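You operate a simulated robot arm through the tools that you are given. There is no shell and no other tool.

The job below is to be done with a simulated two-armed robot. You get a single attempt, and the scene is never put back.

## Task
Wash the oily test piece at its chart heat; set the time knob before the start.
Fine: long if the cleaner display shows under 3 %, else short; one run, it stays in the shut tank.

It is judged by the outcome, as a careful person would: the job done as asked, and still so three seconds after it is handed in. It fails if anything else is knocked over, pushed out of place, dropped, spilled or broken.

## Robot
Two 6-joint arms with fingered hands on one trunk, on a base that moves. Base frame: it is fixed to the floor where the robot stands at the start and does not move with it; the origin is under the middle of the robot, x ahead of it, y to its left, z up. Units: mm, rad, N and s.
The left shoulder is at the start at [70, 191, 1417], the right one opposite. Each reaches about 983 mm from its shoulder. Places, roughly: air knob [2500, 1000, 900]; blue basket [1000, 2500, 1000]; bracket [2500, 1000, 1000]; bush [2500, 1250, 1000]; cleaner display [1400, 2000, 900]; dip tank handle [1700, 1700, 1000]; dryer switch [2300, 1100, 900]; green basket [1250, 2500, 1000]; heat knob [1600, 1900, 1100]; jug [2250, 1250, 1000]; orange basket [1250, 2250, 1000]; pin [2500, 1250, 1000]; red basket [1000, 2500, 1000]; start button [1700, 1900, 1000]; tank lid [1600, 2200, 1200]; tank platform [1500, 2100, 1000]; tank switch [1600, 1800, 1000]; tap lever [2200, 1500, 1000]; teal bottle [2250, 1250, 1000]; test piece [2500, 1250, 1000]; time knob [1300, 2100, 900]; top of the tank platform [1500, 2100, 1000]; wash tank [1500, 2100, 1000]; wash tank handle [1300, 2000, 1000]; yellow basket [1000, 2250, 1000]; yellow cup [1500, 1750, 1000]. Payload 4.7 kg a hand.
The TCP of each hand is the grasp point between the finger pads, 36 mm short of the fingertips. In the tool frame z runs along the fingers and y along their closing line. The gripper opens to 120 mm; its body begins 42 mm behind the TCP. The gripper is a hand of 5 fingers: y runs from the thumb to the fingers, the wrist lies at [-18, -113, -198] in the tool frame, and closing takes about 1.5 s.
Orientation is that of the tool frame in the base frame, as a unit quaternion [w, x, y, z]. With the fingers straight down and the wrist toward the robot, the tool's x, y and z point along [0, 1, 0], [1, 0, 0] and [0, 0, -1] of the base frame.

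## Interface
- The arms move only by the tool drive_tool. It takes "left_rows", "right_rows" or both (then of equal length, played together; a hand with none holds still); each is a list of rows, each an object of numbers (a shift or turn left out is 0, a gripper value left out holds the last): "rx", "ry", "rz": the turn, a rotation vector about the tool's x, y, z in rad; "tx", "ty", "tz": the shift along the tool's x, y, z in mm; "gripper": the closure, from 0 (fully open) to 1 (shut). In form: [{"rx": .., "ry": .., "rz": .., "tx": .., "ty": .., "tz": .., "gripper": ..}, ...]. A call has 1 to 20 rows; each row shifts and turns the commanded pose from where the row before left it, along the tool's axes as they then stand. A row lasts 0.2 s, in which the tool goes at most 50 mm and 0.15 rad; a call with a longer step from one row to the next is refused whole, and so is a gripper value outside its range. A pose out of reach is approached as far as the arm can. The call stops where the force on the tool passes 40 N (or 10 N more than at its start, if that is more) or the arm is blocked; 0.2 s more then pass. Each finger travels about 45 mm/s and halts on what it meets, pressing with about 21 N; the grip force reading is that of the motor and also rises with nothing between the fingers. The clock runs only during rows and for 0.2 s after the last one: add rows that do not move to give the fingers time. It gives the time, the measured TCP pose, the force on the tool (base axes), the opening and the grip force at its end, in the units of the frame above (readings bear some noise), with the torque about the TCP (base axes, N m) and any sound that the robot's microphone picked up.
- Cameras (640 x 400 px; columns grow to the right, rows downward): "scene" is now at [135.8, 23.2, 1648.3]; the picture's right is [0.10, -0.99, 0.00], its down [-0.67, -0.07, -0.74] and it looks along [0.74, 0.08, -0.67] (base axes); focal length 294 px, centre (320, 200). "left" rides on the left gripper at [-73, -91, -143] in its tool frame; the picture's right is [-0.80, -0.28, 0.53], its down [0.53, -0.73, 0.42] and it looks along [0.27, 0.62, 0.74] (tool axes); focal length 234 px, centre (320, 200). "right" rides on the right gripper at [73, -91, -143] in its tool frame; the picture's right is [-0.80, 0.28, -0.53], its down [-0.53, -0.73, 0.42] and it looks along [-0.27, 0.62, 0.74] (tool axes); focal length 234 px, centre (320, 200). There is no depth. A picture from a camera that has moved, and an enlarged one, comes with that camera's place and axes in the base frame and with its lens. The place of the scene camera against the robot may be out by one fixed shift of up to 25 mm in any direction.
- get_image(camera): a new picture of that camera. No time passes.
- slide_trunk(by): slides the trunk up (or, below 0, down) by that many mm; the arms and the scene camera ride with it, the base frame stays. It gives what a move gives, with no picture.
- roll_base(legs): drives the robot by 1 to 6 legs, each [ahead, left, turn to the left] in mm, mm and rad, along the robot's own axes; the way and the turn of a leg run together, so that a leg with both is an arc; at most 1500 mm and 3.142 rad a leg. The arms and the cameras ride along, it lands a little off, and it stops where it bumps. It gives what a move gives.
- grasp_type(shape, hand): the hand has 5 fingers and takes this shape, open, in about a second: jaw (thumb against the fingers, like two jaws); tri (thumb and two fingers); tip (a fingertip pinch); poke (one finger out to press); point (the index stretched); flat (the hand flat); cup (the hand cupped); fist (a fist). The gripper value then closes the fingers along that shape, each until it touches; the sizes above hold for jaw. It gives what a move gives, with no picture.
- aim_head(pan, tilt): turns the head with the scene camera to pan (to the left, within 1.501 rad either way) and tilt (down, from -0.506 to 1.204), counted from straight ahead of the robot. It gives what a move gives.
- inspect(camera, box): a new picture of the part [left, top, right, bottom] of that camera's present view, enlarged. No time passes.
- job_done(): hands the job in; it is judged then, once.

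Places have to be worked out from the pictures, the camera data and where the tool is seen. Open the grippers and draw the arms clear of the work before you hand the job in, unless the task says otherwise.

The tools are called as a command line: name --argument value ..., lists and objects as JSON in quotes. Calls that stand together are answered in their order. drive_tool: Moves the arms, as the interface text tells. Its arguments: {"type":"object","properties":{"left_rows":{"type":"array"},"right_rows":{"type":"array"}},"required":[]} The other tools are called the same way: slide_trunk (by) moves the trunk up or down; grasp_type (shape, hand) gives the hand a shape; roll_base (legs) drives the base; aim_head (pan, tilt) turns the head that bears the scene camera; get_image (camera) takes a picture; inspect (camera, box) takes an enlarged picture of a part of a camera's view; job_done () hands the job in.

At the start:

```text
clock: 0.0
left_ee_pos: [639.2, 304.4, 1205.1]
left_tool_rot: [0.0, 0.707, 0.707, 0.0]
left_contact_force: [0.3, 0.3, 0.5]
left_torque: [0.0, -0.01, -0.01]
left_gripper_width: 119.5
left_grasp_force: 0.1
left_shape: jaw
right_ee_pos: [619.6, -336.9, 1203.4]
right_tool_rot: [0.0, 0.707, 0.707, 0.001]
right_contact_force: [-0.7, 0.1, -0.2]
right_torque: [0.02, 0.04, 0.0]
right_gripper_width: 119.8
right_grasp_force: 0.1
right_shape: jaw
trunk travel left (down, up): [-894.0, 46.0]
robot x, y, heading: [0.3, -1.6, -0.001]
head pan, tilt (commanded): [0.101, 0.733]
```

scene: 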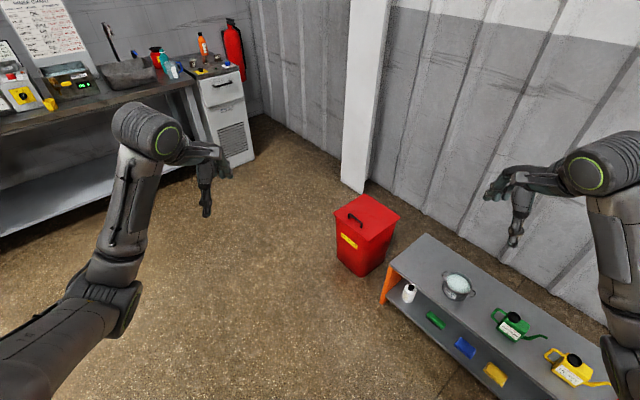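
right: 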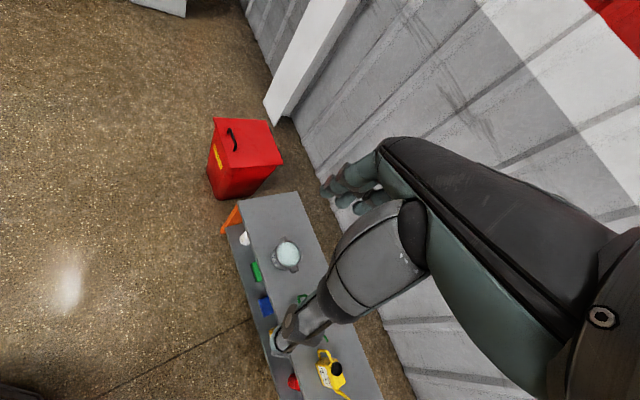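
left: 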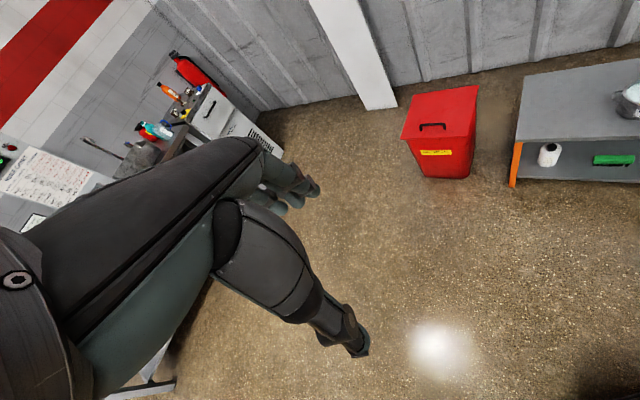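

The bench stands to the left, running diagonally. I'll turn the head toward it to see the machines and the chart.

aim_head --pan 0.7 --tilt 0.3

```text
clock: 1.0
left_ee_pos: [639.4, 304.9, 1204.6]
left_tool_rot: [0.0, 0.707, 0.707, 0.0]
left_contact_force: [-0.3, 0.4, 0.0]
left_torque: [0.0, -0.03, 0.0]
left_gripper_width: 119.6
left_grasp_force: 0.1
left_shape: jaw
right_ee_pos: [619.7, -336.4, 1203.0]
right_tool_rot: [0.0, 0.706, 0.708, 0.0]
right_contact_force: [0.4, 0.7, -0.3]
right_torque: [0.03, 0.01, -0.02]
right_gripper_width: 119.6
right_grasp_force: 0.0
right_shape: jaw
trunk travel left (down, up): [-894.0, 46.0]
robot x, y, heading: [-0.4, -3.2, 0.002]
head pan, tilt (commanded): [0.7, 0.3]
```

Now I take a picture of the bench.

get_image --camera "scene"

inspect --camera "scene" --box '[160, 100, 480, 300]'

```text
taken
camera scene: at [124.0, 74.7, 1687.0], right [0.64, -0.77, 0.0], down [-0.23, -0.19, -0.95], along [0.73, 0.61, -0.3], focal length 294 px, centre (320, 200)
```

scene: 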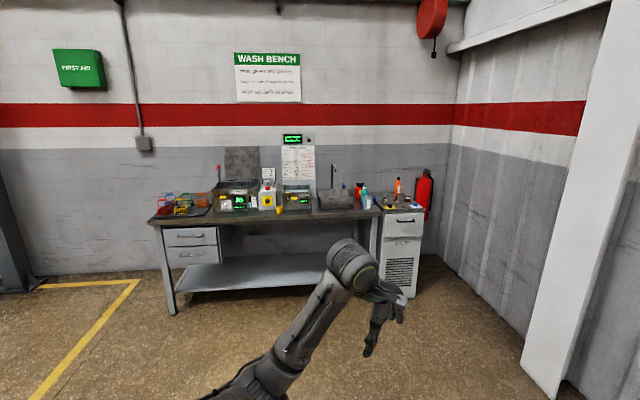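

```text
2.00 times, centred on (320, 200) of scene
camera zoom: at [124.0, 74.7, 1687.0], right [0.64, -0.77, 0.0], down [-0.23, -0.19, -0.95], along [0.73, 0.61, -0.3], focal length 588 px, centre (320, 200)
```

zoom: 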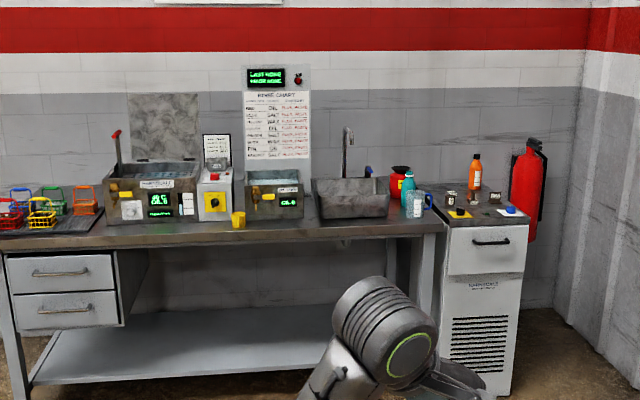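

I see the wash tank, control box, dip tank, sink, chart, and a dryer cabinet. I zoom in on the texts.

inspect --camera "scene" --box '[275, 125, 323, 185]'

inspect --camera "scene" --box '[210, 160, 320, 220]'

inspect --camera "scene" --box '[345, 170, 435, 220]'

inspect --camera "scene" --box '[225, 45, 310, 105]'

```text
6.67 times, centred on (299, 155) of scene
camera zoom: at [124.0, 74.7, 1687.0], right [0.64, -0.77, 0.0], down [-0.23, -0.19, -0.95], along [0.73, 0.61, -0.3], focal length 1961 px, centre (460, 500)
```

zoom: 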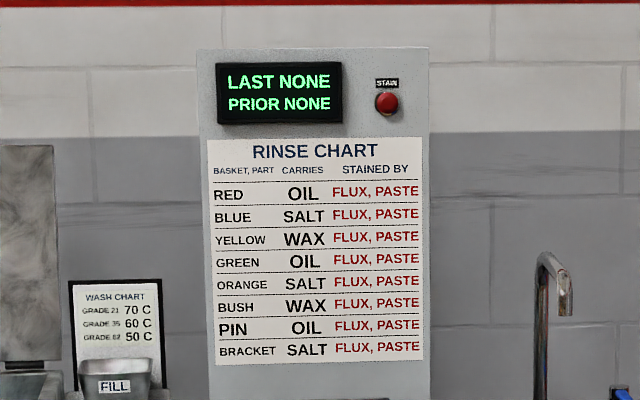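

```text
5.82 times, centred on (265, 190) of scene
camera zoom: at [124.0, 74.7, 1687.0], right [0.64, -0.77, 0.0], down [-0.23, -0.19, -0.95], along [0.73, 0.61, -0.3], focal length 1712 px, centre (640, 258)
```

zoom: 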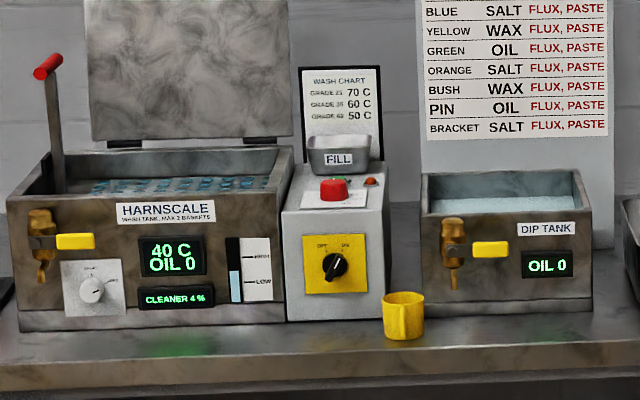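

```text
7.11 times, centred on (390, 195) of scene
camera zoom: at [124.0, 74.7, 1687.0], right [0.64, -0.77, 0.0], down [-0.23, -0.19, -0.95], along [0.73, 0.61, -0.3], focal length 2092 px, centre (-178, 236)
```

zoom: 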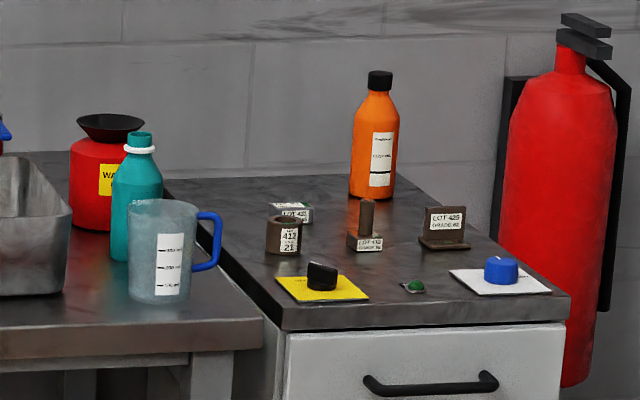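

```text
6.67 times, centred on (268, 75) of scene
camera zoom: at [124.0, 74.7, 1687.0], right [0.64, -0.77, 0.0], down [-0.23, -0.19, -0.95], along [0.73, 0.61, -0.3], focal length 1961 px, centre (670, 1033)
```

zoom: 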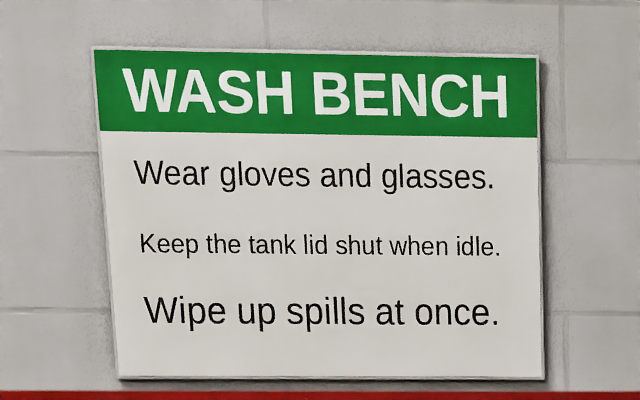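

The wash chart: grade 21 = 70 C, grade 35 = 60 C, grade 62 = 50 C; the cleaner reads 4 % now. The wall runs at 45°, so I turn to face it and drive closer to read the labels and dials.

roll_base --legs '[[0, 0, 0.785], [1300, -250, 0]]'

aim_head --pan -0.3 --tilt 0.6

get_image --camera "scene"

```text
clock: 9.8
left_ee_pos: [1341.5, 1404.9, 1204.1]
left_tool_rot: [0.0, 0.386, 0.923, 0.0]
left_contact_force: [-0.5, -0.2, -0.1]
left_torque: [-0.01, 0.0, 0.01]
left_gripper_width: 119.6
left_grasp_force: 0.1
left_shape: jaw
right_ee_pos: [1778.6, 936.2, 1203.4]
right_tool_rot: [0.0, 0.386, 0.923, 0.0]
right_contact_force: [0.0, -0.3, 0.6]
right_torque: [-0.02, 0.0, 0.01]
right_gripper_width: 119.4
right_grasp_force: 0.1
right_shape: jaw
trunk travel left (down, up): [-894.0, 46.0]
robot x, y, heading: [1101.3, 740.7, 0.778]
head pan, tilt (commanded): [0.7, 0.3]
```

```text
clock: 11.1
left_ee_pos: [1341.9, 1405.7, 1203.4]
left_tool_rot: [0.0, 0.387, 0.922, -0.001]
left_contact_force: [-0.6, -0.3, 0.1]
left_torque: [-0.01, 0.03, -0.01]
left_gripper_width: 119.6
left_grasp_force: 0.1
left_shape: jaw
right_ee_pos: [1779.1, 936.1, 1203.0]
right_tool_rot: [0.0, 0.386, 0.923, -0.001]
right_contact_force: [0.1, 0.0, 0.3]
right_torque: [-0.01, -0.01, -0.02]
right_gripper_width: 119.5
right_grasp_force: 0.1
right_shape: jaw
trunk travel left (down, up): [-894.0, 46.0]
robot x, y, heading: [1101.8, 741.1, 0.779]
head pan, tilt (commanded): [-0.3, 0.6]
```

```text
taken
camera scene: at [1217.8, 830.7, 1659.6], right [0.46, -0.89, 0.0], down [-0.5, -0.26, -0.83], along [0.73, 0.38, -0.56], focal length 294 px, centre (320, 200)
```

scene: 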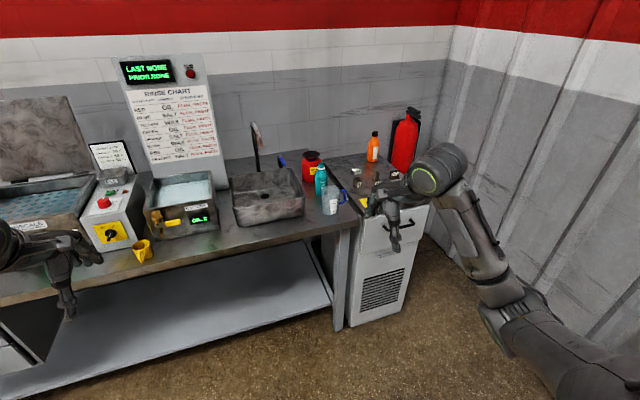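

I enlarge the dryer top with the parts and the controls on it.

inspect --camera "scene" --box '[320, 140, 440, 220]'

inspect --camera "scene" --box '[0, 130, 240, 280]'

```text
5.00 times, centred on (380, 180) of scene
camera zoom: at [1217.8, 830.7, 1659.6], right [0.46, -0.89, 0.0], down [-0.5, -0.26, -0.83], along [0.73, 0.38, -0.56], focal length 1471 px, centre (20, 300)
```

zoom: 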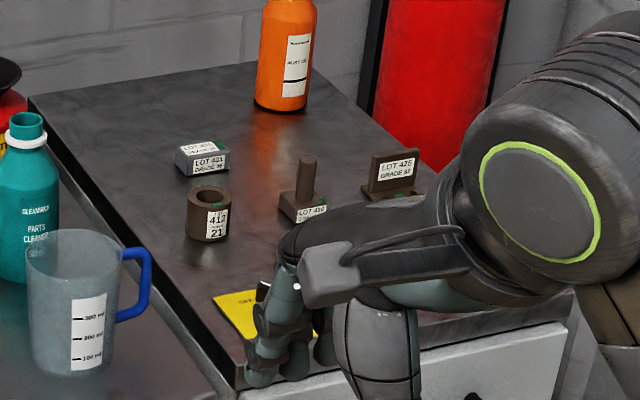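

```text
2.67 times, centred on (120, 205) of scene
camera zoom: at [1217.8, 830.7, 1659.6], right [0.46, -0.89, 0.0], down [-0.5, -0.26, -0.83], along [0.73, 0.38, -0.56], focal length 785 px, centre (853, 187)
```

zoom: 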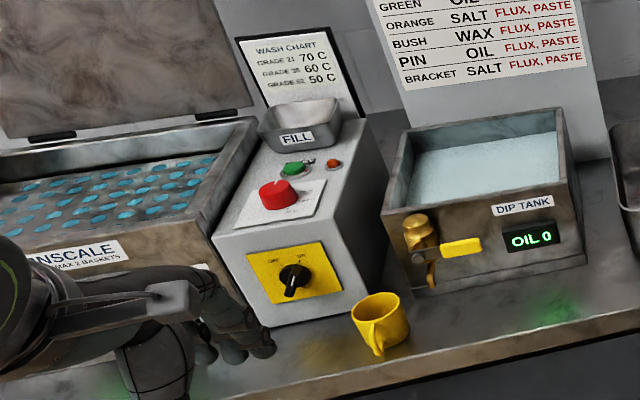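

The labels are partly hidden by the right arm. I drive the base to the right so the dryer top sits between the arms.

roll_base --legs '[[0, -600, 0]]'

aim_head --pan 0.0 --tilt 0.6

get_image --camera "scene"

```text
clock: 14.4
left_ee_pos: [1757.3, 983.6, 1203.2]
left_tool_rot: [0.0, 0.384, 0.923, 0.0]
left_contact_force: [-0.8, 0.0, -0.5]
left_torque: [0.01, -0.01, 0.01]
left_gripper_width: 119.5
left_grasp_force: 0.0
left_shape: jaw
right_ee_pos: [2195.3, 515.8, 1203.4]
right_tool_rot: [0.001, 0.384, 0.923, 0.0]
right_contact_force: [0.3, 0.6, 0.2]
right_torque: [-0.05, -0.03, -0.01]
right_gripper_width: 119.6
right_grasp_force: 0.1
right_shape: jaw
trunk travel left (down, up): [-894.0, 46.0]
robot x, y, heading: [1517.2, 316.9, 0.777]
head pan, tilt (commanded): [-0.3, 0.6]
```

```text
clock: 15.2
left_ee_pos: [1757.7, 985.2, 1204.7]
left_tool_rot: [-0.001, 0.384, 0.923, -0.001]
left_contact_force: [0.7, 0.1, -0.1]
left_torque: [0.02, 0.01, -0.02]
left_gripper_width: 119.6
left_grasp_force: 0.0
left_shape: jaw
right_ee_pos: [2195.8, 515.4, 1202.9]
right_tool_rot: [0.0, 0.384, 0.923, 0.0]
right_contact_force: [-0.2, 0.5, 0.2]
right_torque: [-0.02, 0.02, 0.0]
right_gripper_width: 119.7
right_grasp_force: 0.0
right_shape: jaw
trunk travel left (down, up): [-894.0, 46.0]
robot x, y, heading: [1518.4, 319.0, 0.778]
head pan, tilt (commanded): [0.0, 0.6]
```

```text
taken
camera scene: at [1619.6, 429.6, 1659.6], right [0.7, -0.71, 0.0], down [-0.4, -0.4, -0.82], along [0.59, 0.58, -0.57], focal length 294 px, centre (320, 200)
```

scene: 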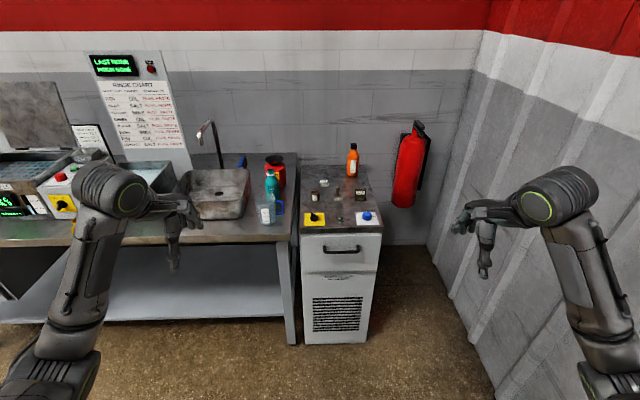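

I zoom in on the dryer top.

inspect --camera "scene" --box '[295, 160, 391, 230]'

inspect --camera "scene" --box '[305, 170, 375, 210]'

```text
5.71 times, centred on (343, 195) of scene
camera zoom: at [1619.6, 429.6, 1659.6], right [0.7, -0.71, 0.0], down [-0.4, -0.4, -0.82], along [0.59, 0.58, -0.57], focal length 1681 px, centre (189, 229)
```

zoom: 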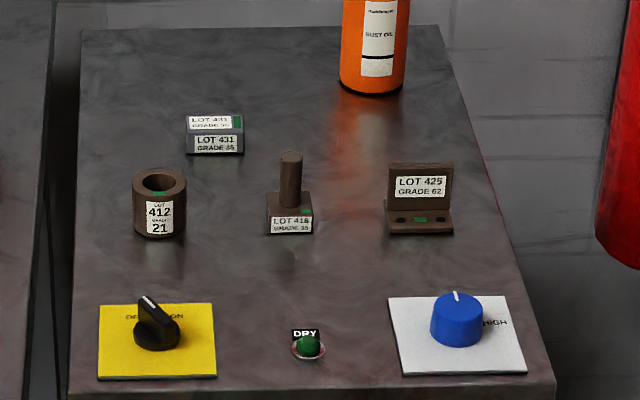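

```text
9.14 times, centred on (340, 190) of scene
camera zoom: at [1619.6, 429.6, 1659.6], right [0.7, -0.71, 0.0], down [-0.4, -0.4, -0.82], along [0.59, 0.58, -0.57], focal length 2690 px, centre (137, 291)
```

zoom: 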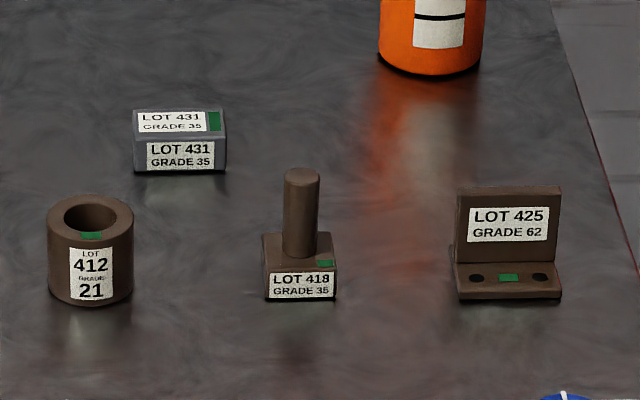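

The test piece is the grey block, LOT 431, GRADE 35, so its chart heat is 60 C. Now I look closely at the tank front from here.

aim_head --pan 0.6 --tilt 0.5

get_image --camera "scene"

```text
clock: 16.2
left_ee_pos: [1757.0, 984.2, 1203.8]
left_tool_rot: [0.0, 0.384, 0.923, 0.0]
left_contact_force: [0.8, 0.7, -0.5]
left_torque: [0.0, 0.01, -0.01]
left_gripper_width: 119.6
left_grasp_force: 0.0
left_shape: jaw
right_ee_pos: [2195.4, 516.3, 1203.4]
right_tool_rot: [0.0, 0.384, 0.923, 0.0]
right_contact_force: [0.8, -0.8, 0.2]
right_torque: [-0.01, 0.02, 0.0]
right_gripper_width: 119.6
right_grasp_force: 0.0
right_shape: jaw
trunk travel left (down, up): [-894.0, 46.0]
robot x, y, heading: [1517.9, 317.8, 0.782]
head pan, tilt (commanded): [0.6, 0.499]
```

```text
taken
camera scene: at [1573.6, 457.2, 1668.7], right [0.98, -0.19, 0.0], down [-0.09, -0.47, -0.88], along [0.17, 0.86, -0.48], focal length 294 px, centre (320, 200)
```

scene: 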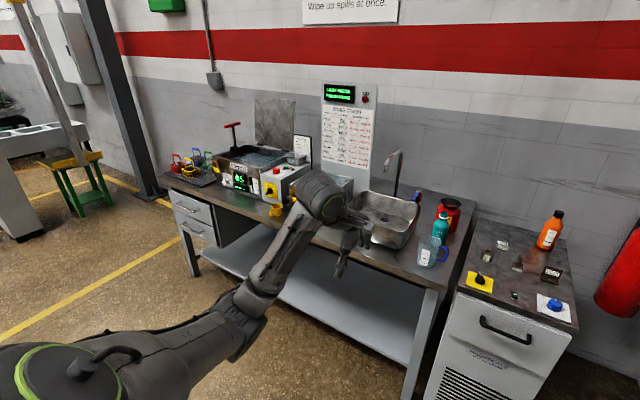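

The view from here is too oblique, so I'll drive left to stand before the wash tank and study the controls.

roll_base --legs '[[0, 1200, 0]]'

aim_head --pan 0.0 --tilt 0.55

get_image --camera "scene"

```text
clock: 22.2
left_ee_pos: [929.9, 1827.2, 1204.1]
left_tool_rot: [0.0, 0.388, 0.922, 0.0]
left_contact_force: [0.4, 0.1, -0.3]
left_torque: [0.01, 0.03, -0.01]
left_gripper_width: 119.4
left_grasp_force: 0.1
left_shape: jaw
right_ee_pos: [1365.2, 1355.8, 1203.8]
right_tool_rot: [0.0, 0.388, 0.922, 0.0]
right_contact_force: [-0.6, -0.6, 0.3]
right_torque: [0.01, 0.0, 0.02]
right_gripper_width: 119.8
right_grasp_force: 0.1
right_shape: jaw
trunk travel left (down, up): [-894.0, 46.0]
robot x, y, heading: [685.8, 1165.5, 0.772]
head pan, tilt (commanded): [0.6, 0.499]
```

```text
clock: 23.2
left_ee_pos: [930.3, 1828.1, 1203.9]
left_tool_rot: [0.001, 0.388, 0.922, 0.0]
left_contact_force: [0.8, 0.4, -0.1]
left_torque: [-0.02, 0.0, -0.04]
left_gripper_width: 119.7
left_grasp_force: 0.0
left_shape: jaw
right_ee_pos: [1365.5, 1357.9, 1204.0]
right_tool_rot: [0.001, 0.389, 0.921, 0.0]
right_contact_force: [-0.3, -0.2, -0.2]
right_torque: [0.03, -0.02, -0.01]
right_gripper_width: 119.7
right_grasp_force: 0.1
right_shape: jaw
trunk travel left (down, up): [-894.0, 46.0]
robot x, y, heading: [682.6, 1164.9, 0.771]
head pan, tilt (commanded): [0.0, 0.55]
```

```text
taken
camera scene: at [788.7, 1276.2, 1664.1], right [0.7, -0.71, 0.0], down [-0.37, -0.37, -0.85], along [0.61, 0.6, -0.52], focal length 294 px, centre (320, 200)
```

scene: 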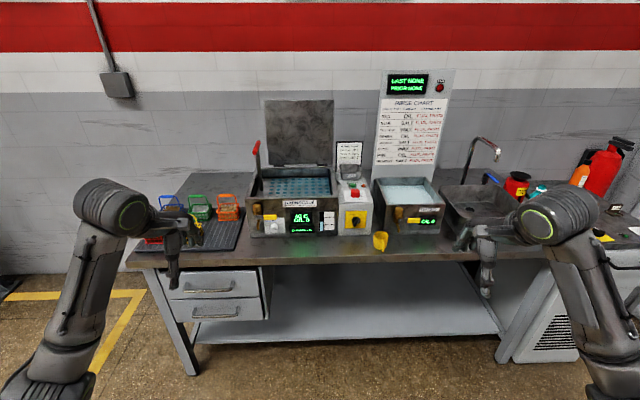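

I enlarge the tank and the control box.

inspect --camera "scene" --box '[240, 90, 400, 260]'

inspect --camera "scene" --box '[240, 190, 340, 245]'

inspect --camera "scene" --box '[325, 140, 395, 250]'

```text
2.35 times, centred on (320, 175) of scene
camera zoom: at [788.7, 1276.2, 1664.1], right [0.7, -0.71, 0.0], down [-0.37, -0.37, -0.85], along [0.61, 0.6, -0.52], focal length 692 px, centre (320, 259)
```

zoom: 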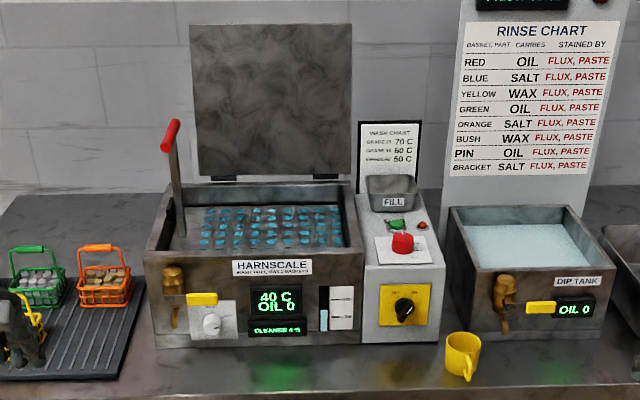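

```text
6.40 times, centred on (290, 218) of scene
camera zoom: at [788.7, 1276.2, 1664.1], right [0.7, -0.71, 0.0], down [-0.37, -0.37, -0.85], along [0.61, 0.6, -0.52], focal length 1883 px, centre (512, 88)
```

zoom: 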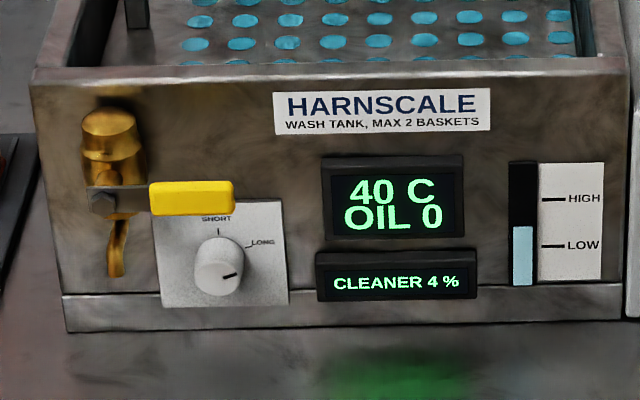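

```text
3.64 times, centred on (360, 195) of scene
camera zoom: at [788.7, 1276.2, 1664.1], right [0.7, -0.71, 0.0], down [-0.37, -0.37, -0.85], along [0.61, 0.6, -0.52], focal length 1070 px, centre (174, 218)
```

zoom: 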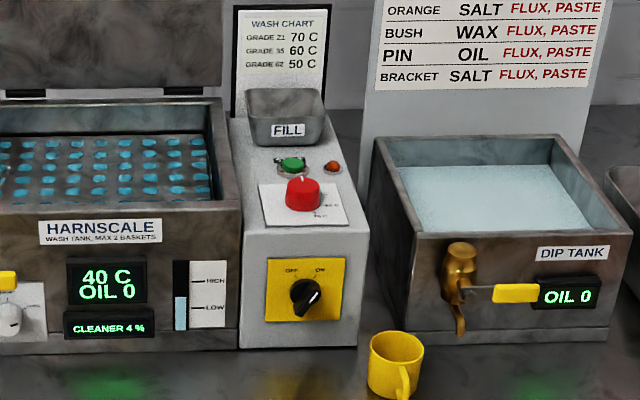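

The level is between LOW and HIGH, the display says 40 C, cleaner 4 % (so short). I lower the trunk to get a straighter look at the time knob's pointer.

slide_trunk --by -350

aim_head --pan 0.0 --tilt 0.25

get_image --camera "scene"

```text
clock: 26.7
left_ee_pos: [930.3, 1827.8, 855.4]
left_tool_rot: [0.0, 0.389, 0.921, 0.0]
left_contact_force: [-1.0, -0.4, -0.3]
left_torque: [-0.02, -0.05, 0.0]
left_gripper_width: 119.7
left_grasp_force: 0.1
left_shape: jaw
right_ee_pos: [1363.2, 1356.9, 853.2]
right_tool_rot: [0.0, 0.388, 0.921, 0.0]
right_contact_force: [-0.9, -0.9, 0.2]
right_torque: [-0.01, 0.02, 0.03]
right_gripper_width: 119.5
right_grasp_force: 0.1
right_shape: jaw
trunk travel left (down, up): [-544.0, 396.0]
robot x, y, heading: [687.6, 1164.6, 0.767]
head pan, tilt (commanded): [0.0, 0.55]
```

```text
clock: 27.5
left_ee_pos: [930.9, 1827.8, 853.4]
left_tool_rot: [0.0, 0.388, 0.922, 0.0]
left_contact_force: [-0.9, -0.3, -0.2]
left_torque: [0.02, 0.03, 0.03]
left_gripper_width: 119.5
left_grasp_force: 0.0
left_shape: jaw
right_ee_pos: [1364.3, 1356.3, 853.5]
right_tool_rot: [0.0, 0.388, 0.922, 0.0]
right_contact_force: [0.0, 0.6, 0.2]
right_torque: [0.02, 0.0, 0.01]
right_gripper_width: 119.6
right_grasp_force: 0.0
right_shape: jaw
trunk travel left (down, up): [-544.0, 396.0]
robot x, y, heading: [685.1, 1164.9, 0.777]
head pan, tilt (commanded): [0.0, 0.25]
```

```text
taken
camera scene: at [791.2, 1278.7, 1341.8], right [0.7, -0.72, 0.0], down [-0.18, -0.17, -0.97], along [0.69, 0.68, -0.25], focal length 294 px, centre (320, 200)
```

scene: 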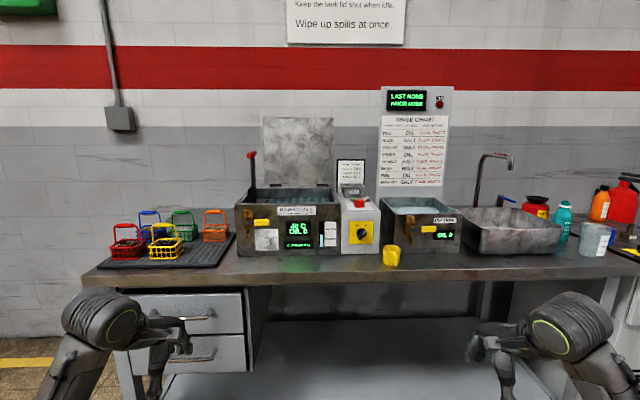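

I enlarge the tank front and the control box from this lower viewpoint.

inspect --camera "scene" --box '[230, 200, 350, 270]'

inspect --camera "scene" --box '[240, 220, 290, 255]'

inspect --camera "scene" --box '[325, 180, 405, 270]'

```text
5.33 times, centred on (290, 235) of scene
camera zoom: at [791.2, 1278.7, 1341.8], right [0.7, -0.72, 0.0], down [-0.18, -0.17, -0.97], along [0.69, 0.68, -0.25], focal length 1569 px, centre (480, 13)
```

zoom: 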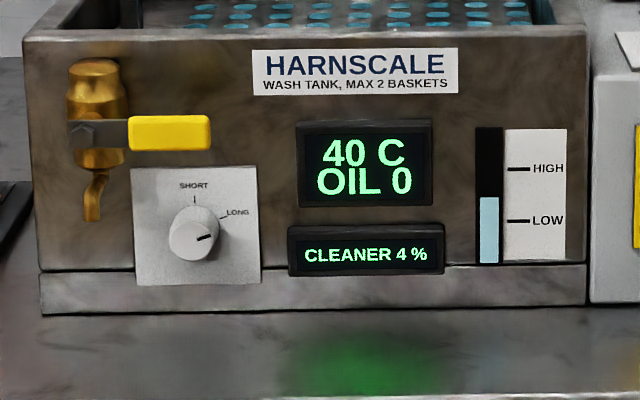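

```text
11.43 times, centred on (265, 238) of scene
camera zoom: at [791.2, 1278.7, 1341.8], right [0.7, -0.72, 0.0], down [-0.18, -0.17, -0.97], along [0.69, 0.68, -0.25], focal length 3362 px, centre (949, -229)
```

zoom: 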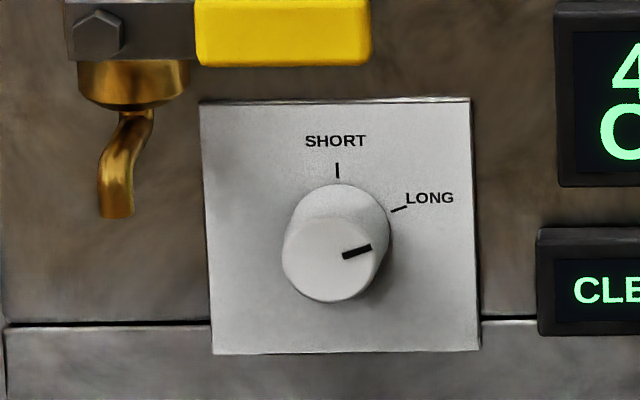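

```text
4.44 times, centred on (365, 225) of scene
camera zoom: at [791.2, 1278.7, 1341.8], right [0.7, -0.72, 0.0], down [-0.18, -0.17, -0.97], along [0.69, 0.68, -0.25], focal length 1308 px, centre (120, 89)
```

zoom: 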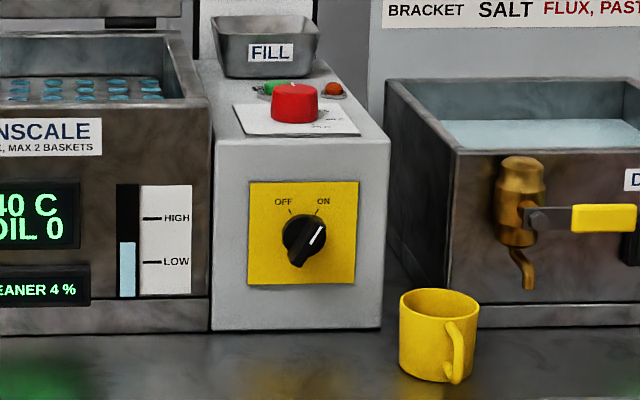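

The time knob points at LONG, SHORT is straight up; the tank switch is ON. I raise the trunk again and pull both hands back, then drive nearer for a view of the heat knob on top of the box.

slide_trunk --by 350

drive_tool --left_rows '[{"ty": -40, "tz": -10}, {"ty": -40, "tz": -10}, {"ty": -40, "tz": -10}, {"ty": -40, "tz": -10}]' --right_rows '[{"ty": -40, "tz": -10}, {"ty": -40, "tz": -10}, {"ty": -40, "tz": -10}, {"ty": -40, "tz": -10}]'

roll_base --legs '[[300, 0, 0]]'

aim_head --pan -0.1 --tilt 0.8

get_image --camera "scene"

```text
clock: 30.9
left_ee_pos: [930.0, 1828.3, 1202.6]
left_tool_rot: [0.0, 0.388, 0.922, 0.0]
left_contact_force: [0.6, 0.8, -0.4]
left_torque: [0.01, 0.03, 0.02]
left_gripper_width: 119.5
left_grasp_force: 0.1
left_shape: jaw
right_ee_pos: [1365.6, 1356.6, 1203.7]
right_tool_rot: [0.0, 0.389, 0.921, 0.0]
right_contact_force: [-1.2, -0.7, 0.3]
right_torque: [0.01, 0.0, 0.0]
right_gripper_width: 119.6
right_grasp_force: 0.0
right_shape: jaw
trunk travel left (down, up): [-894.0, 46.0]
robot x, y, heading: [683.0, 1161.5, 0.774]
head pan, tilt (commanded): [0.0, 0.25]
```

```text
clock: 31.9
left_ee_pos: [791.8, 1755.8, 1222.6]
left_tool_rot: [0.002, 0.389, 0.921, 0.001]
left_contact_force: [-0.7, -1.1, 1.0]
left_torque: [0.02, -0.02, 0.01]
left_gripper_width: 119.6
left_grasp_force: 0.2
left_shape: jaw
left hand out of reach, approached as far as the arm can: row 1, 2, 3
right_ee_pos: [1279.1, 1242.7, 1241.9]
right_tool_rot: [0.001, 0.388, 0.922, 0.001]
right_contact_force: [-0.4, 0.8, -0.1]
right_torque: [0.04, -0.01, 0.01]
right_gripper_width: 119.9
right_grasp_force: 0.2
right_shape: jaw
right hand out of reach, approached as far as the arm can: row 2, 4
trunk travel left (down, up): [-894.0, 46.0]
robot x, y, heading: [686.7, 1163.6, 0.773]
head pan, tilt (commanded): [0.0, 0.25]
```

```text
clock: 33.9
left_ee_pos: [1008.3, 1965.2, 1221.8]
left_tool_rot: [0.002, 0.389, 0.921, 0.0]
left_contact_force: [0.0, 0.3, -0.8]
left_torque: [0.01, 0.03, 0.01]
left_gripper_width: 120.0
left_grasp_force: 0.1
left_shape: jaw
right_ee_pos: [1495.1, 1452.2, 1239.7]
right_tool_rot: [0.001, 0.388, 0.921, 0.0]
right_contact_force: [-0.1, -0.6, 0.2]
right_torque: [0.0, -0.01, 0.01]
right_gripper_width: 119.9
right_grasp_force: 0.0
right_shape: jaw
trunk travel left (down, up): [-894.0, 46.0]
robot x, y, heading: [903.0, 1374.3, 0.777]
head pan, tilt (commanded): [0.0, 0.25]
```

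```text
clock: 34.9
left_ee_pos: [1009.0, 1965.7, 1220.4]
left_tool_rot: [0.002, 0.389, 0.921, 0.0]
left_contact_force: [0.4, -0.6, -0.3]
left_torque: [-0.01, 0.0, 0.02]
left_gripper_width: 119.9
left_grasp_force: 0.0
left_shape: jaw
right_ee_pos: [1495.8, 1453.5, 1239.4]
right_tool_rot: [0.0, 0.389, 0.921, 0.0]
right_contact_force: [-0.2, 0.0, 0.0]
right_torque: [-0.03, 0.02, -0.04]
right_gripper_width: 119.5
right_grasp_force: 0.0
right_shape: jaw
trunk travel left (down, up): [-894.0, 46.0]
robot x, y, heading: [898.0, 1373.7, 0.776]
head pan, tilt (commanded): [-0.099, 0.799]
```

```text
taken
camera scene: at [1001.3, 1472.5, 1642.9], right [0.62, -0.78, 0.0], down [-0.56, -0.45, -0.7], along [0.55, 0.44, -0.72], focal length 294 px, centre (320, 200)
```

scene: 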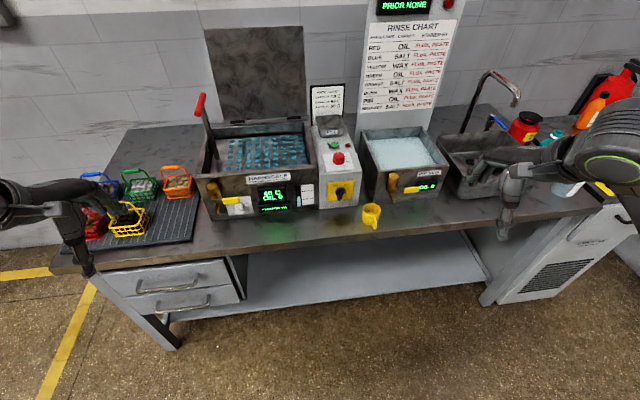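

I enlarge the control box top and the tank interior.

inspect --camera "scene" --box '[300, 105, 370, 215]'

inspect --camera "scene" --box '[315, 135, 360, 175]'

inspect --camera "scene" --box '[185, 85, 325, 195]'

```text
3.64 times, centred on (335, 160) of scene
camera zoom: at [1001.3, 1472.5, 1642.9], right [0.62, -0.78, 0.0], down [-0.56, -0.45, -0.7], along [0.55, 0.44, -0.72], focal length 1070 px, centre (266, 346)
```

zoom: 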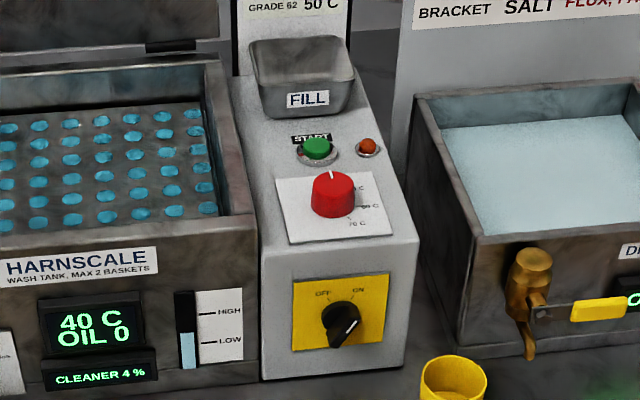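

```text
10.00 times, centred on (338, 155) of scene
camera zoom: at [1001.3, 1472.5, 1642.9], right [0.62, -0.78, 0.0], down [-0.56, -0.45, -0.7], along [0.55, 0.44, -0.72], focal length 2942 px, centre (145, 650)
```

zoom: 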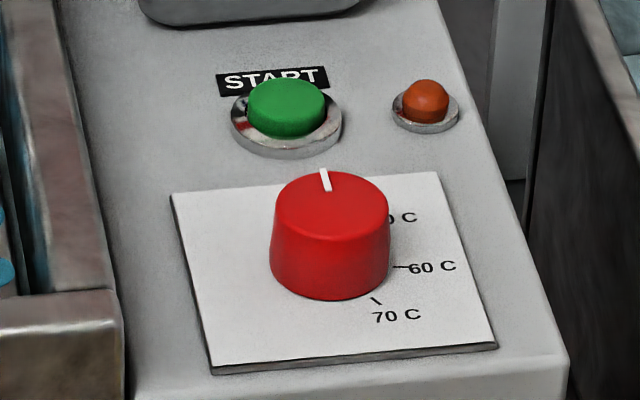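

```text
3.64 times, centred on (255, 140) of scene
camera zoom: at [1001.3, 1472.5, 1642.9], right [0.62, -0.78, 0.0], down [-0.56, -0.45, -0.7], along [0.55, 0.44, -0.72], focal length 1070 px, centre (556, 418)
```

zoom: 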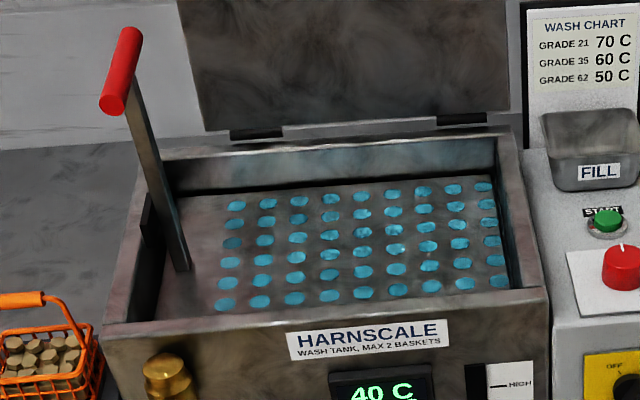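

The heat knob points at 40 C (rear), with 50/60/70 C spaced about 48° clockwise; 60 C is about 97° clockwise. I'll try a slimmer hand shape ("tri") on both hands and look at how the fingers sit.

grasp_type --hand "right" --shape "tri"

get_image --camera "right"

inspect --camera "scene" --box '[460, 90, 640, 240]'

```text
clock: 35.8
left_ee_pos: [1009.6, 1965.7, 1221.2]
left_tool_rot: [0.002, 0.389, 0.921, 0.0]
left_contact_force: [0.1, -0.3, 0.0]
left_torque: [0.01, -0.01, 0.03]
left_gripper_width: 119.9
left_grasp_force: 0.0
left_shape: jaw
right_ee_pos: [1496.2, 1453.5, 1239.8]
right_tool_rot: [0.0, 0.388, 0.922, -0.002]
right_contact_force: [-0.9, 0.1, 0.7]
right_torque: [0.03, -0.01, 0.01]
right_gripper_width: 119.5
right_grasp_force: 0.0
right_shape: tri
trunk travel left (down, up): [-894.0, 46.0]
robot x, y, heading: [899.4, 1375.1, 0.772]
head pan, tilt (commanded): [-0.099, 0.799]
```

```text
taken
camera right: at [1381.2, 1441.8, 1382.8], right [0.76, -0.38, 0.52], down [-0.15, -0.89, -0.42], along [0.63, 0.24, -0.74], focal length 234 px, centre (320, 200)
```

right: 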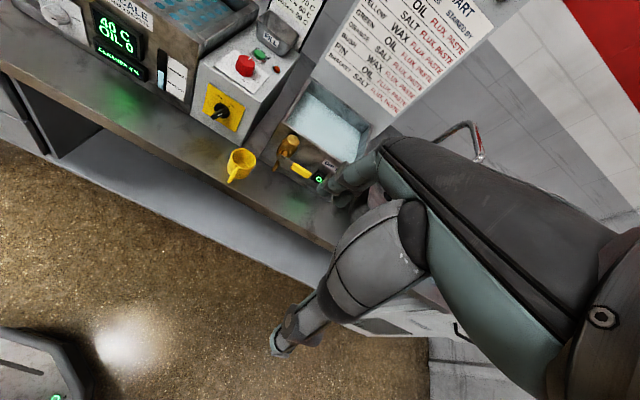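

```text
2.67 times, centred on (550, 165) of scene
camera zoom: at [1001.8, 1472.8, 1642.7], right [0.62, -0.78, 0.0], down [-0.56, -0.45, -0.7], along [0.54, 0.43, -0.72], focal length 785 px, centre (-293, 293)
```

zoom: 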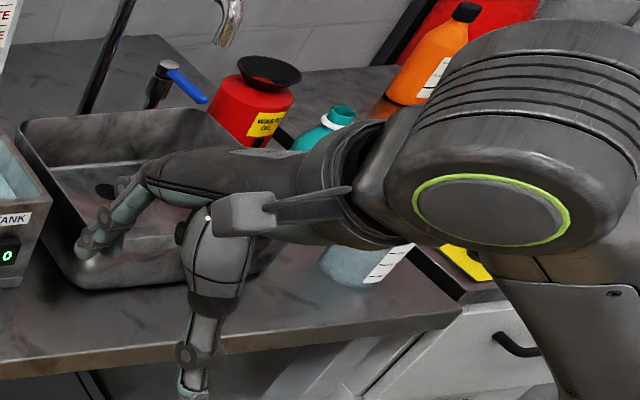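

The right hand camera shows the base front still about 340 mm short of the bench. I drive 150 mm closer so both knobs are comfortably in reach.

roll_base --legs '[[150, 0, 0]]'

get_image --camera "right"

get_image --camera "left"

get_image --camera "scene"

```text
clock: 37.2
left_ee_pos: [1113.3, 2068.8, 1222.7]
left_tool_rot: [0.002, 0.39, 0.921, 0.0]
left_contact_force: [-0.6, -1.4, -0.3]
left_torque: [0.03, 0.0, 0.01]
left_gripper_width: 119.9
left_grasp_force: 0.1
left_shape: jaw
right_ee_pos: [1603.2, 1554.8, 1241.4]
right_tool_rot: [0.0, 0.388, 0.922, 0.0]
right_contact_force: [-0.5, 0.1, 0.8]
right_torque: [0.02, 0.0, 0.03]
right_gripper_width: 119.6
right_grasp_force: 0.0
right_shape: tri
trunk travel left (down, up): [-894.0, 46.0]
robot x, y, heading: [1010.7, 1475.5, 0.771]
head pan, tilt (commanded): [-0.099, 0.799]
```

```text
taken
camera right: at [1485.9, 1543.7, 1383.7], right [0.76, -0.38, 0.53], down [-0.15, -0.89, -0.43], along [0.63, 0.24, -0.74], focal length 234 px, centre (320, 200)
```

right: 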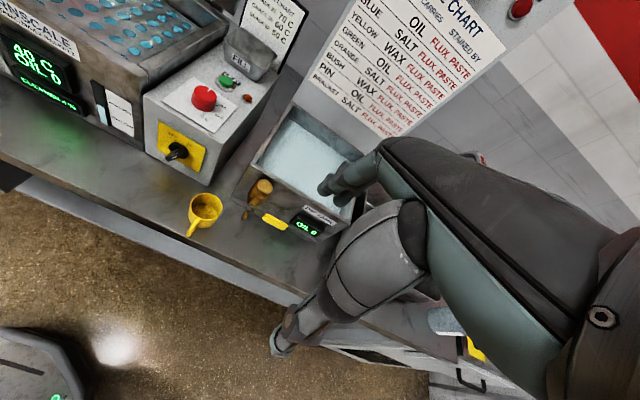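

```text
taken
camera left: at [1098.8, 1951.6, 1364.4], right [0.36, -0.77, -0.52], down [-0.89, -0.13, -0.43], along [0.26, 0.62, -0.74], focal length 234 px, centre (320, 200)
```

left: 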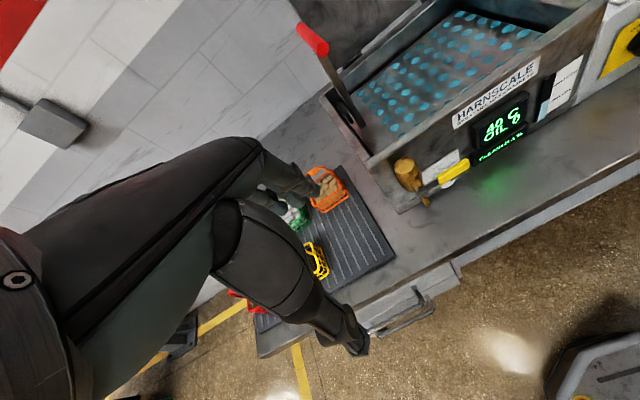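

```text
taken
camera scene: at [1106.1, 1574.5, 1643.1], right [0.62, -0.78, 0.0], down [-0.56, -0.45, -0.7], along [0.55, 0.44, -0.72], focal length 294 px, centre (320, 200)
```

scene: 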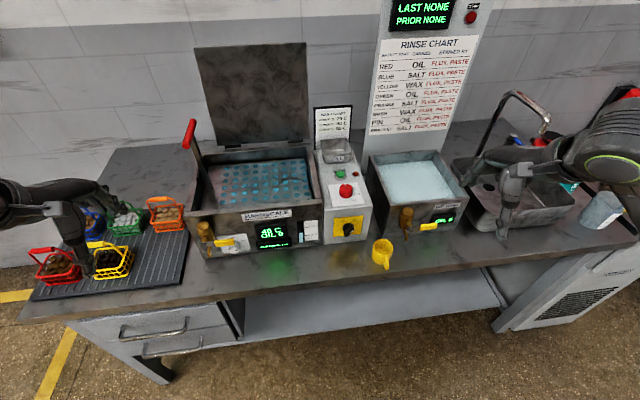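

Both cameras look good. I move the right hand toward a spot above and short of the heat knob to triangulate it with the hand camera.

drive_tool --right_rows '[{"tx": 36, "ty": 28}, {"tx": 36, "ty": 28}, {"tx": 36, "ty": 28}, {"tx": 36, "ty": 28}, {"tx": 36, "ty": 28}, {"tx": 36, "ty": 28}]'

get_image --camera "right"

get_image --camera "scene"

```text
clock: 38.6
left_ee_pos: [1115.8, 2072.4, 1219.0]
left_tool_rot: [0.002, 0.39, 0.921, -0.001]
left_contact_force: [0.5, 0.7, -0.7]
left_torque: [0.0, -0.01, 0.0]
left_gripper_width: 119.6
left_grasp_force: 0.0
left_shape: jaw
right_ee_pos: [1663.8, 1769.2, 1196.5]
right_tool_rot: [0.002, 0.389, 0.921, -0.002]
right_contact_force: [-0.1, 0.3, -0.6]
right_torque: [-0.03, 0.02, -0.01]
right_gripper_width: 119.7
right_grasp_force: 0.1
right_shape: tri
right hand out of reach, approached as far as the arm can: row 1, 2, 3, 4, 5
trunk travel left (down, up): [-894.0, 46.0]
robot x, y, heading: [1006.9, 1475.3, 0.769]
head pan, tilt (commanded): [-0.099, 0.799]
```

```text
taken
camera right: at [1548.4, 1757.3, 1339.2], right [0.76, -0.38, 0.53], down [-0.15, -0.89, -0.42], along [0.63, 0.24, -0.74], focal length 234 px, centre (320, 200)
```

right: 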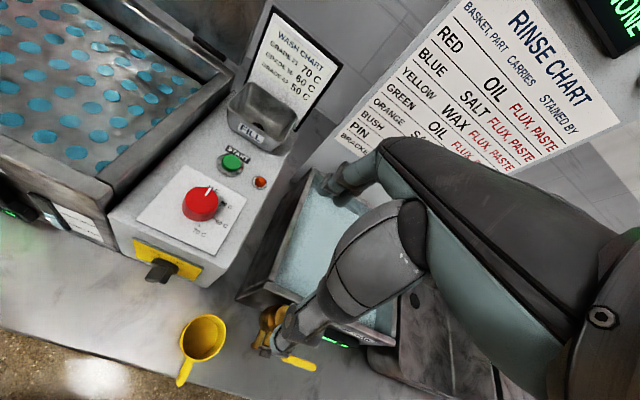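

```text
taken
camera scene: at [1107.5, 1580.3, 1642.6], right [0.62, -0.78, 0.0], down [-0.56, -0.45, -0.7], along [0.55, 0.43, -0.72], focal length 294 px, centre (320, 200)
```

scene: 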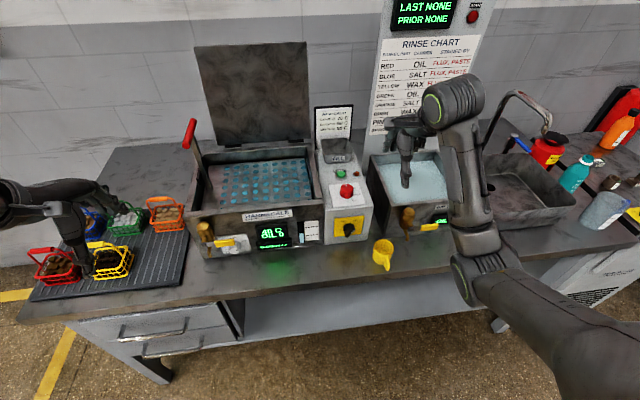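

The arm fell short of the command; I hold still a moment to see where it settles.

drive_tool --right_rows '[{}, {}]'

```text
clock: 39.2
left_ee_pos: [1116.0, 2071.0, 1220.0]
left_tool_rot: [0.001, 0.389, 0.921, 0.0]
left_contact_force: [-0.4, 0.6, -0.4]
left_torque: [-0.02, -0.03, 0.0]
left_gripper_width: 119.8
left_grasp_force: 0.1
left_shape: jaw
right_ee_pos: [1664.5, 1766.9, 1196.9]
right_tool_rot: [0.0, 0.388, 0.922, -0.001]
right_contact_force: [-0.1, 0.1, -0.2]
right_torque: [-0.05, 0.02, -0.01]
right_gripper_width: 120.0
right_grasp_force: 0.1
right_shape: tri
trunk travel left (down, up): [-894.0, 46.0]
robot x, y, heading: [1003.3, 1476.1, 0.775]
head pan, tilt (commanded): [-0.099, 0.799]
```

The pose settled. I enlarge the heat knob in the right camera for a precise pixel.

inspect --camera "right" --box '[120, 130, 300, 280]'

```text
2.67 times, centred on (210, 205) of right
camera zoom: at [1548.6, 1755.6, 1339.4], right [0.76, -0.38, 0.53], down [-0.15, -0.89, -0.42], along [0.63, 0.24, -0.74], focal length 624 px, centre (613, 187)
```

zoom: 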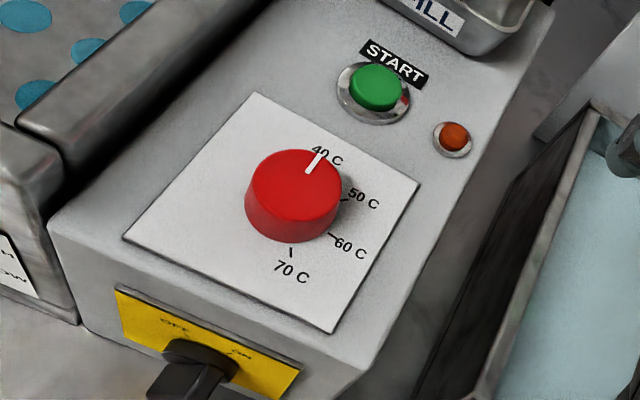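

The scale is 40 C at the rear then 50° clockwise per step, so 60 C is 100° clockwise. I test the tri closure in the air to see where the fingers meet.

drive_tool --right_rows '[{"gripper": 0.65}, {"gripper": 0.65}, {"gripper": 0.65}, {"gripper": 0.65}, {"gripper": 0.65}, {"gripper": 0.65}]'

get_image --camera "right"

inspect --camera "scene" --box '[350, 80, 490, 200]'

```text
clock: 40.6
left_ee_pos: [1116.4, 2070.6, 1219.7]
left_tool_rot: [0.001, 0.39, 0.921, 0.0]
left_contact_force: [0.8, -0.4, 0.4]
left_torque: [0.05, -0.02, 0.01]
left_gripper_width: 120.0
left_grasp_force: 0.0
left_shape: jaw
right_ee_pos: [1665.3, 1765.8, 1198.0]
right_tool_rot: [0.0, 0.389, 0.921, -0.002]
right_contact_force: [0.0, 0.7, 0.0]
right_torque: [0.01, 0.02, 0.02]
right_gripper_width: 42.2
right_grasp_force: 0.1
right_shape: tri
trunk travel left (down, up): [-894.0, 46.0]
robot x, y, heading: [1005.4, 1475.9, 0.771]
head pan, tilt (commanded): [-0.099, 0.799]
```

```text
taken
camera right: at [1549.1, 1754.1, 1339.6], right [0.76, -0.38, 0.53], down [-0.15, -0.89, -0.42], along [0.63, 0.24, -0.74], focal length 234 px, centre (320, 200)
```

right: 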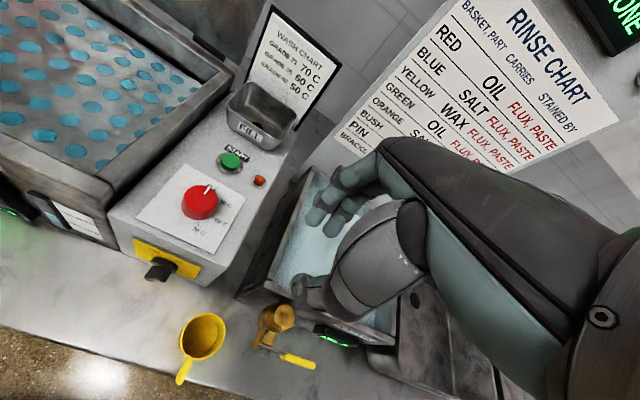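

```text
3.33 times, centred on (420, 140) of scene
camera zoom: at [1108.5, 1576.7, 1642.8], right [0.62, -0.78, 0.0], down [-0.56, -0.45, -0.7], along [0.55, 0.43, -0.72], focal length 981 px, centre (-13, 400)
```

zoom: 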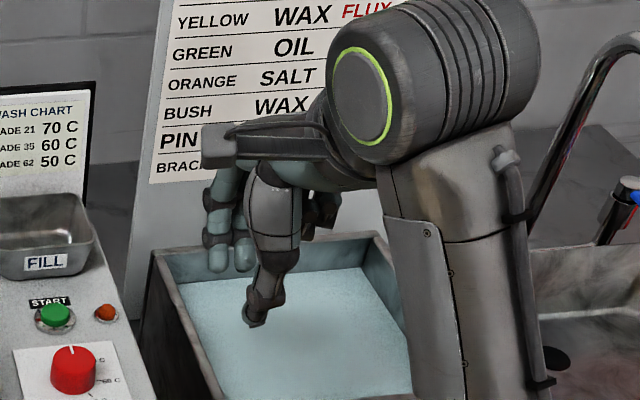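

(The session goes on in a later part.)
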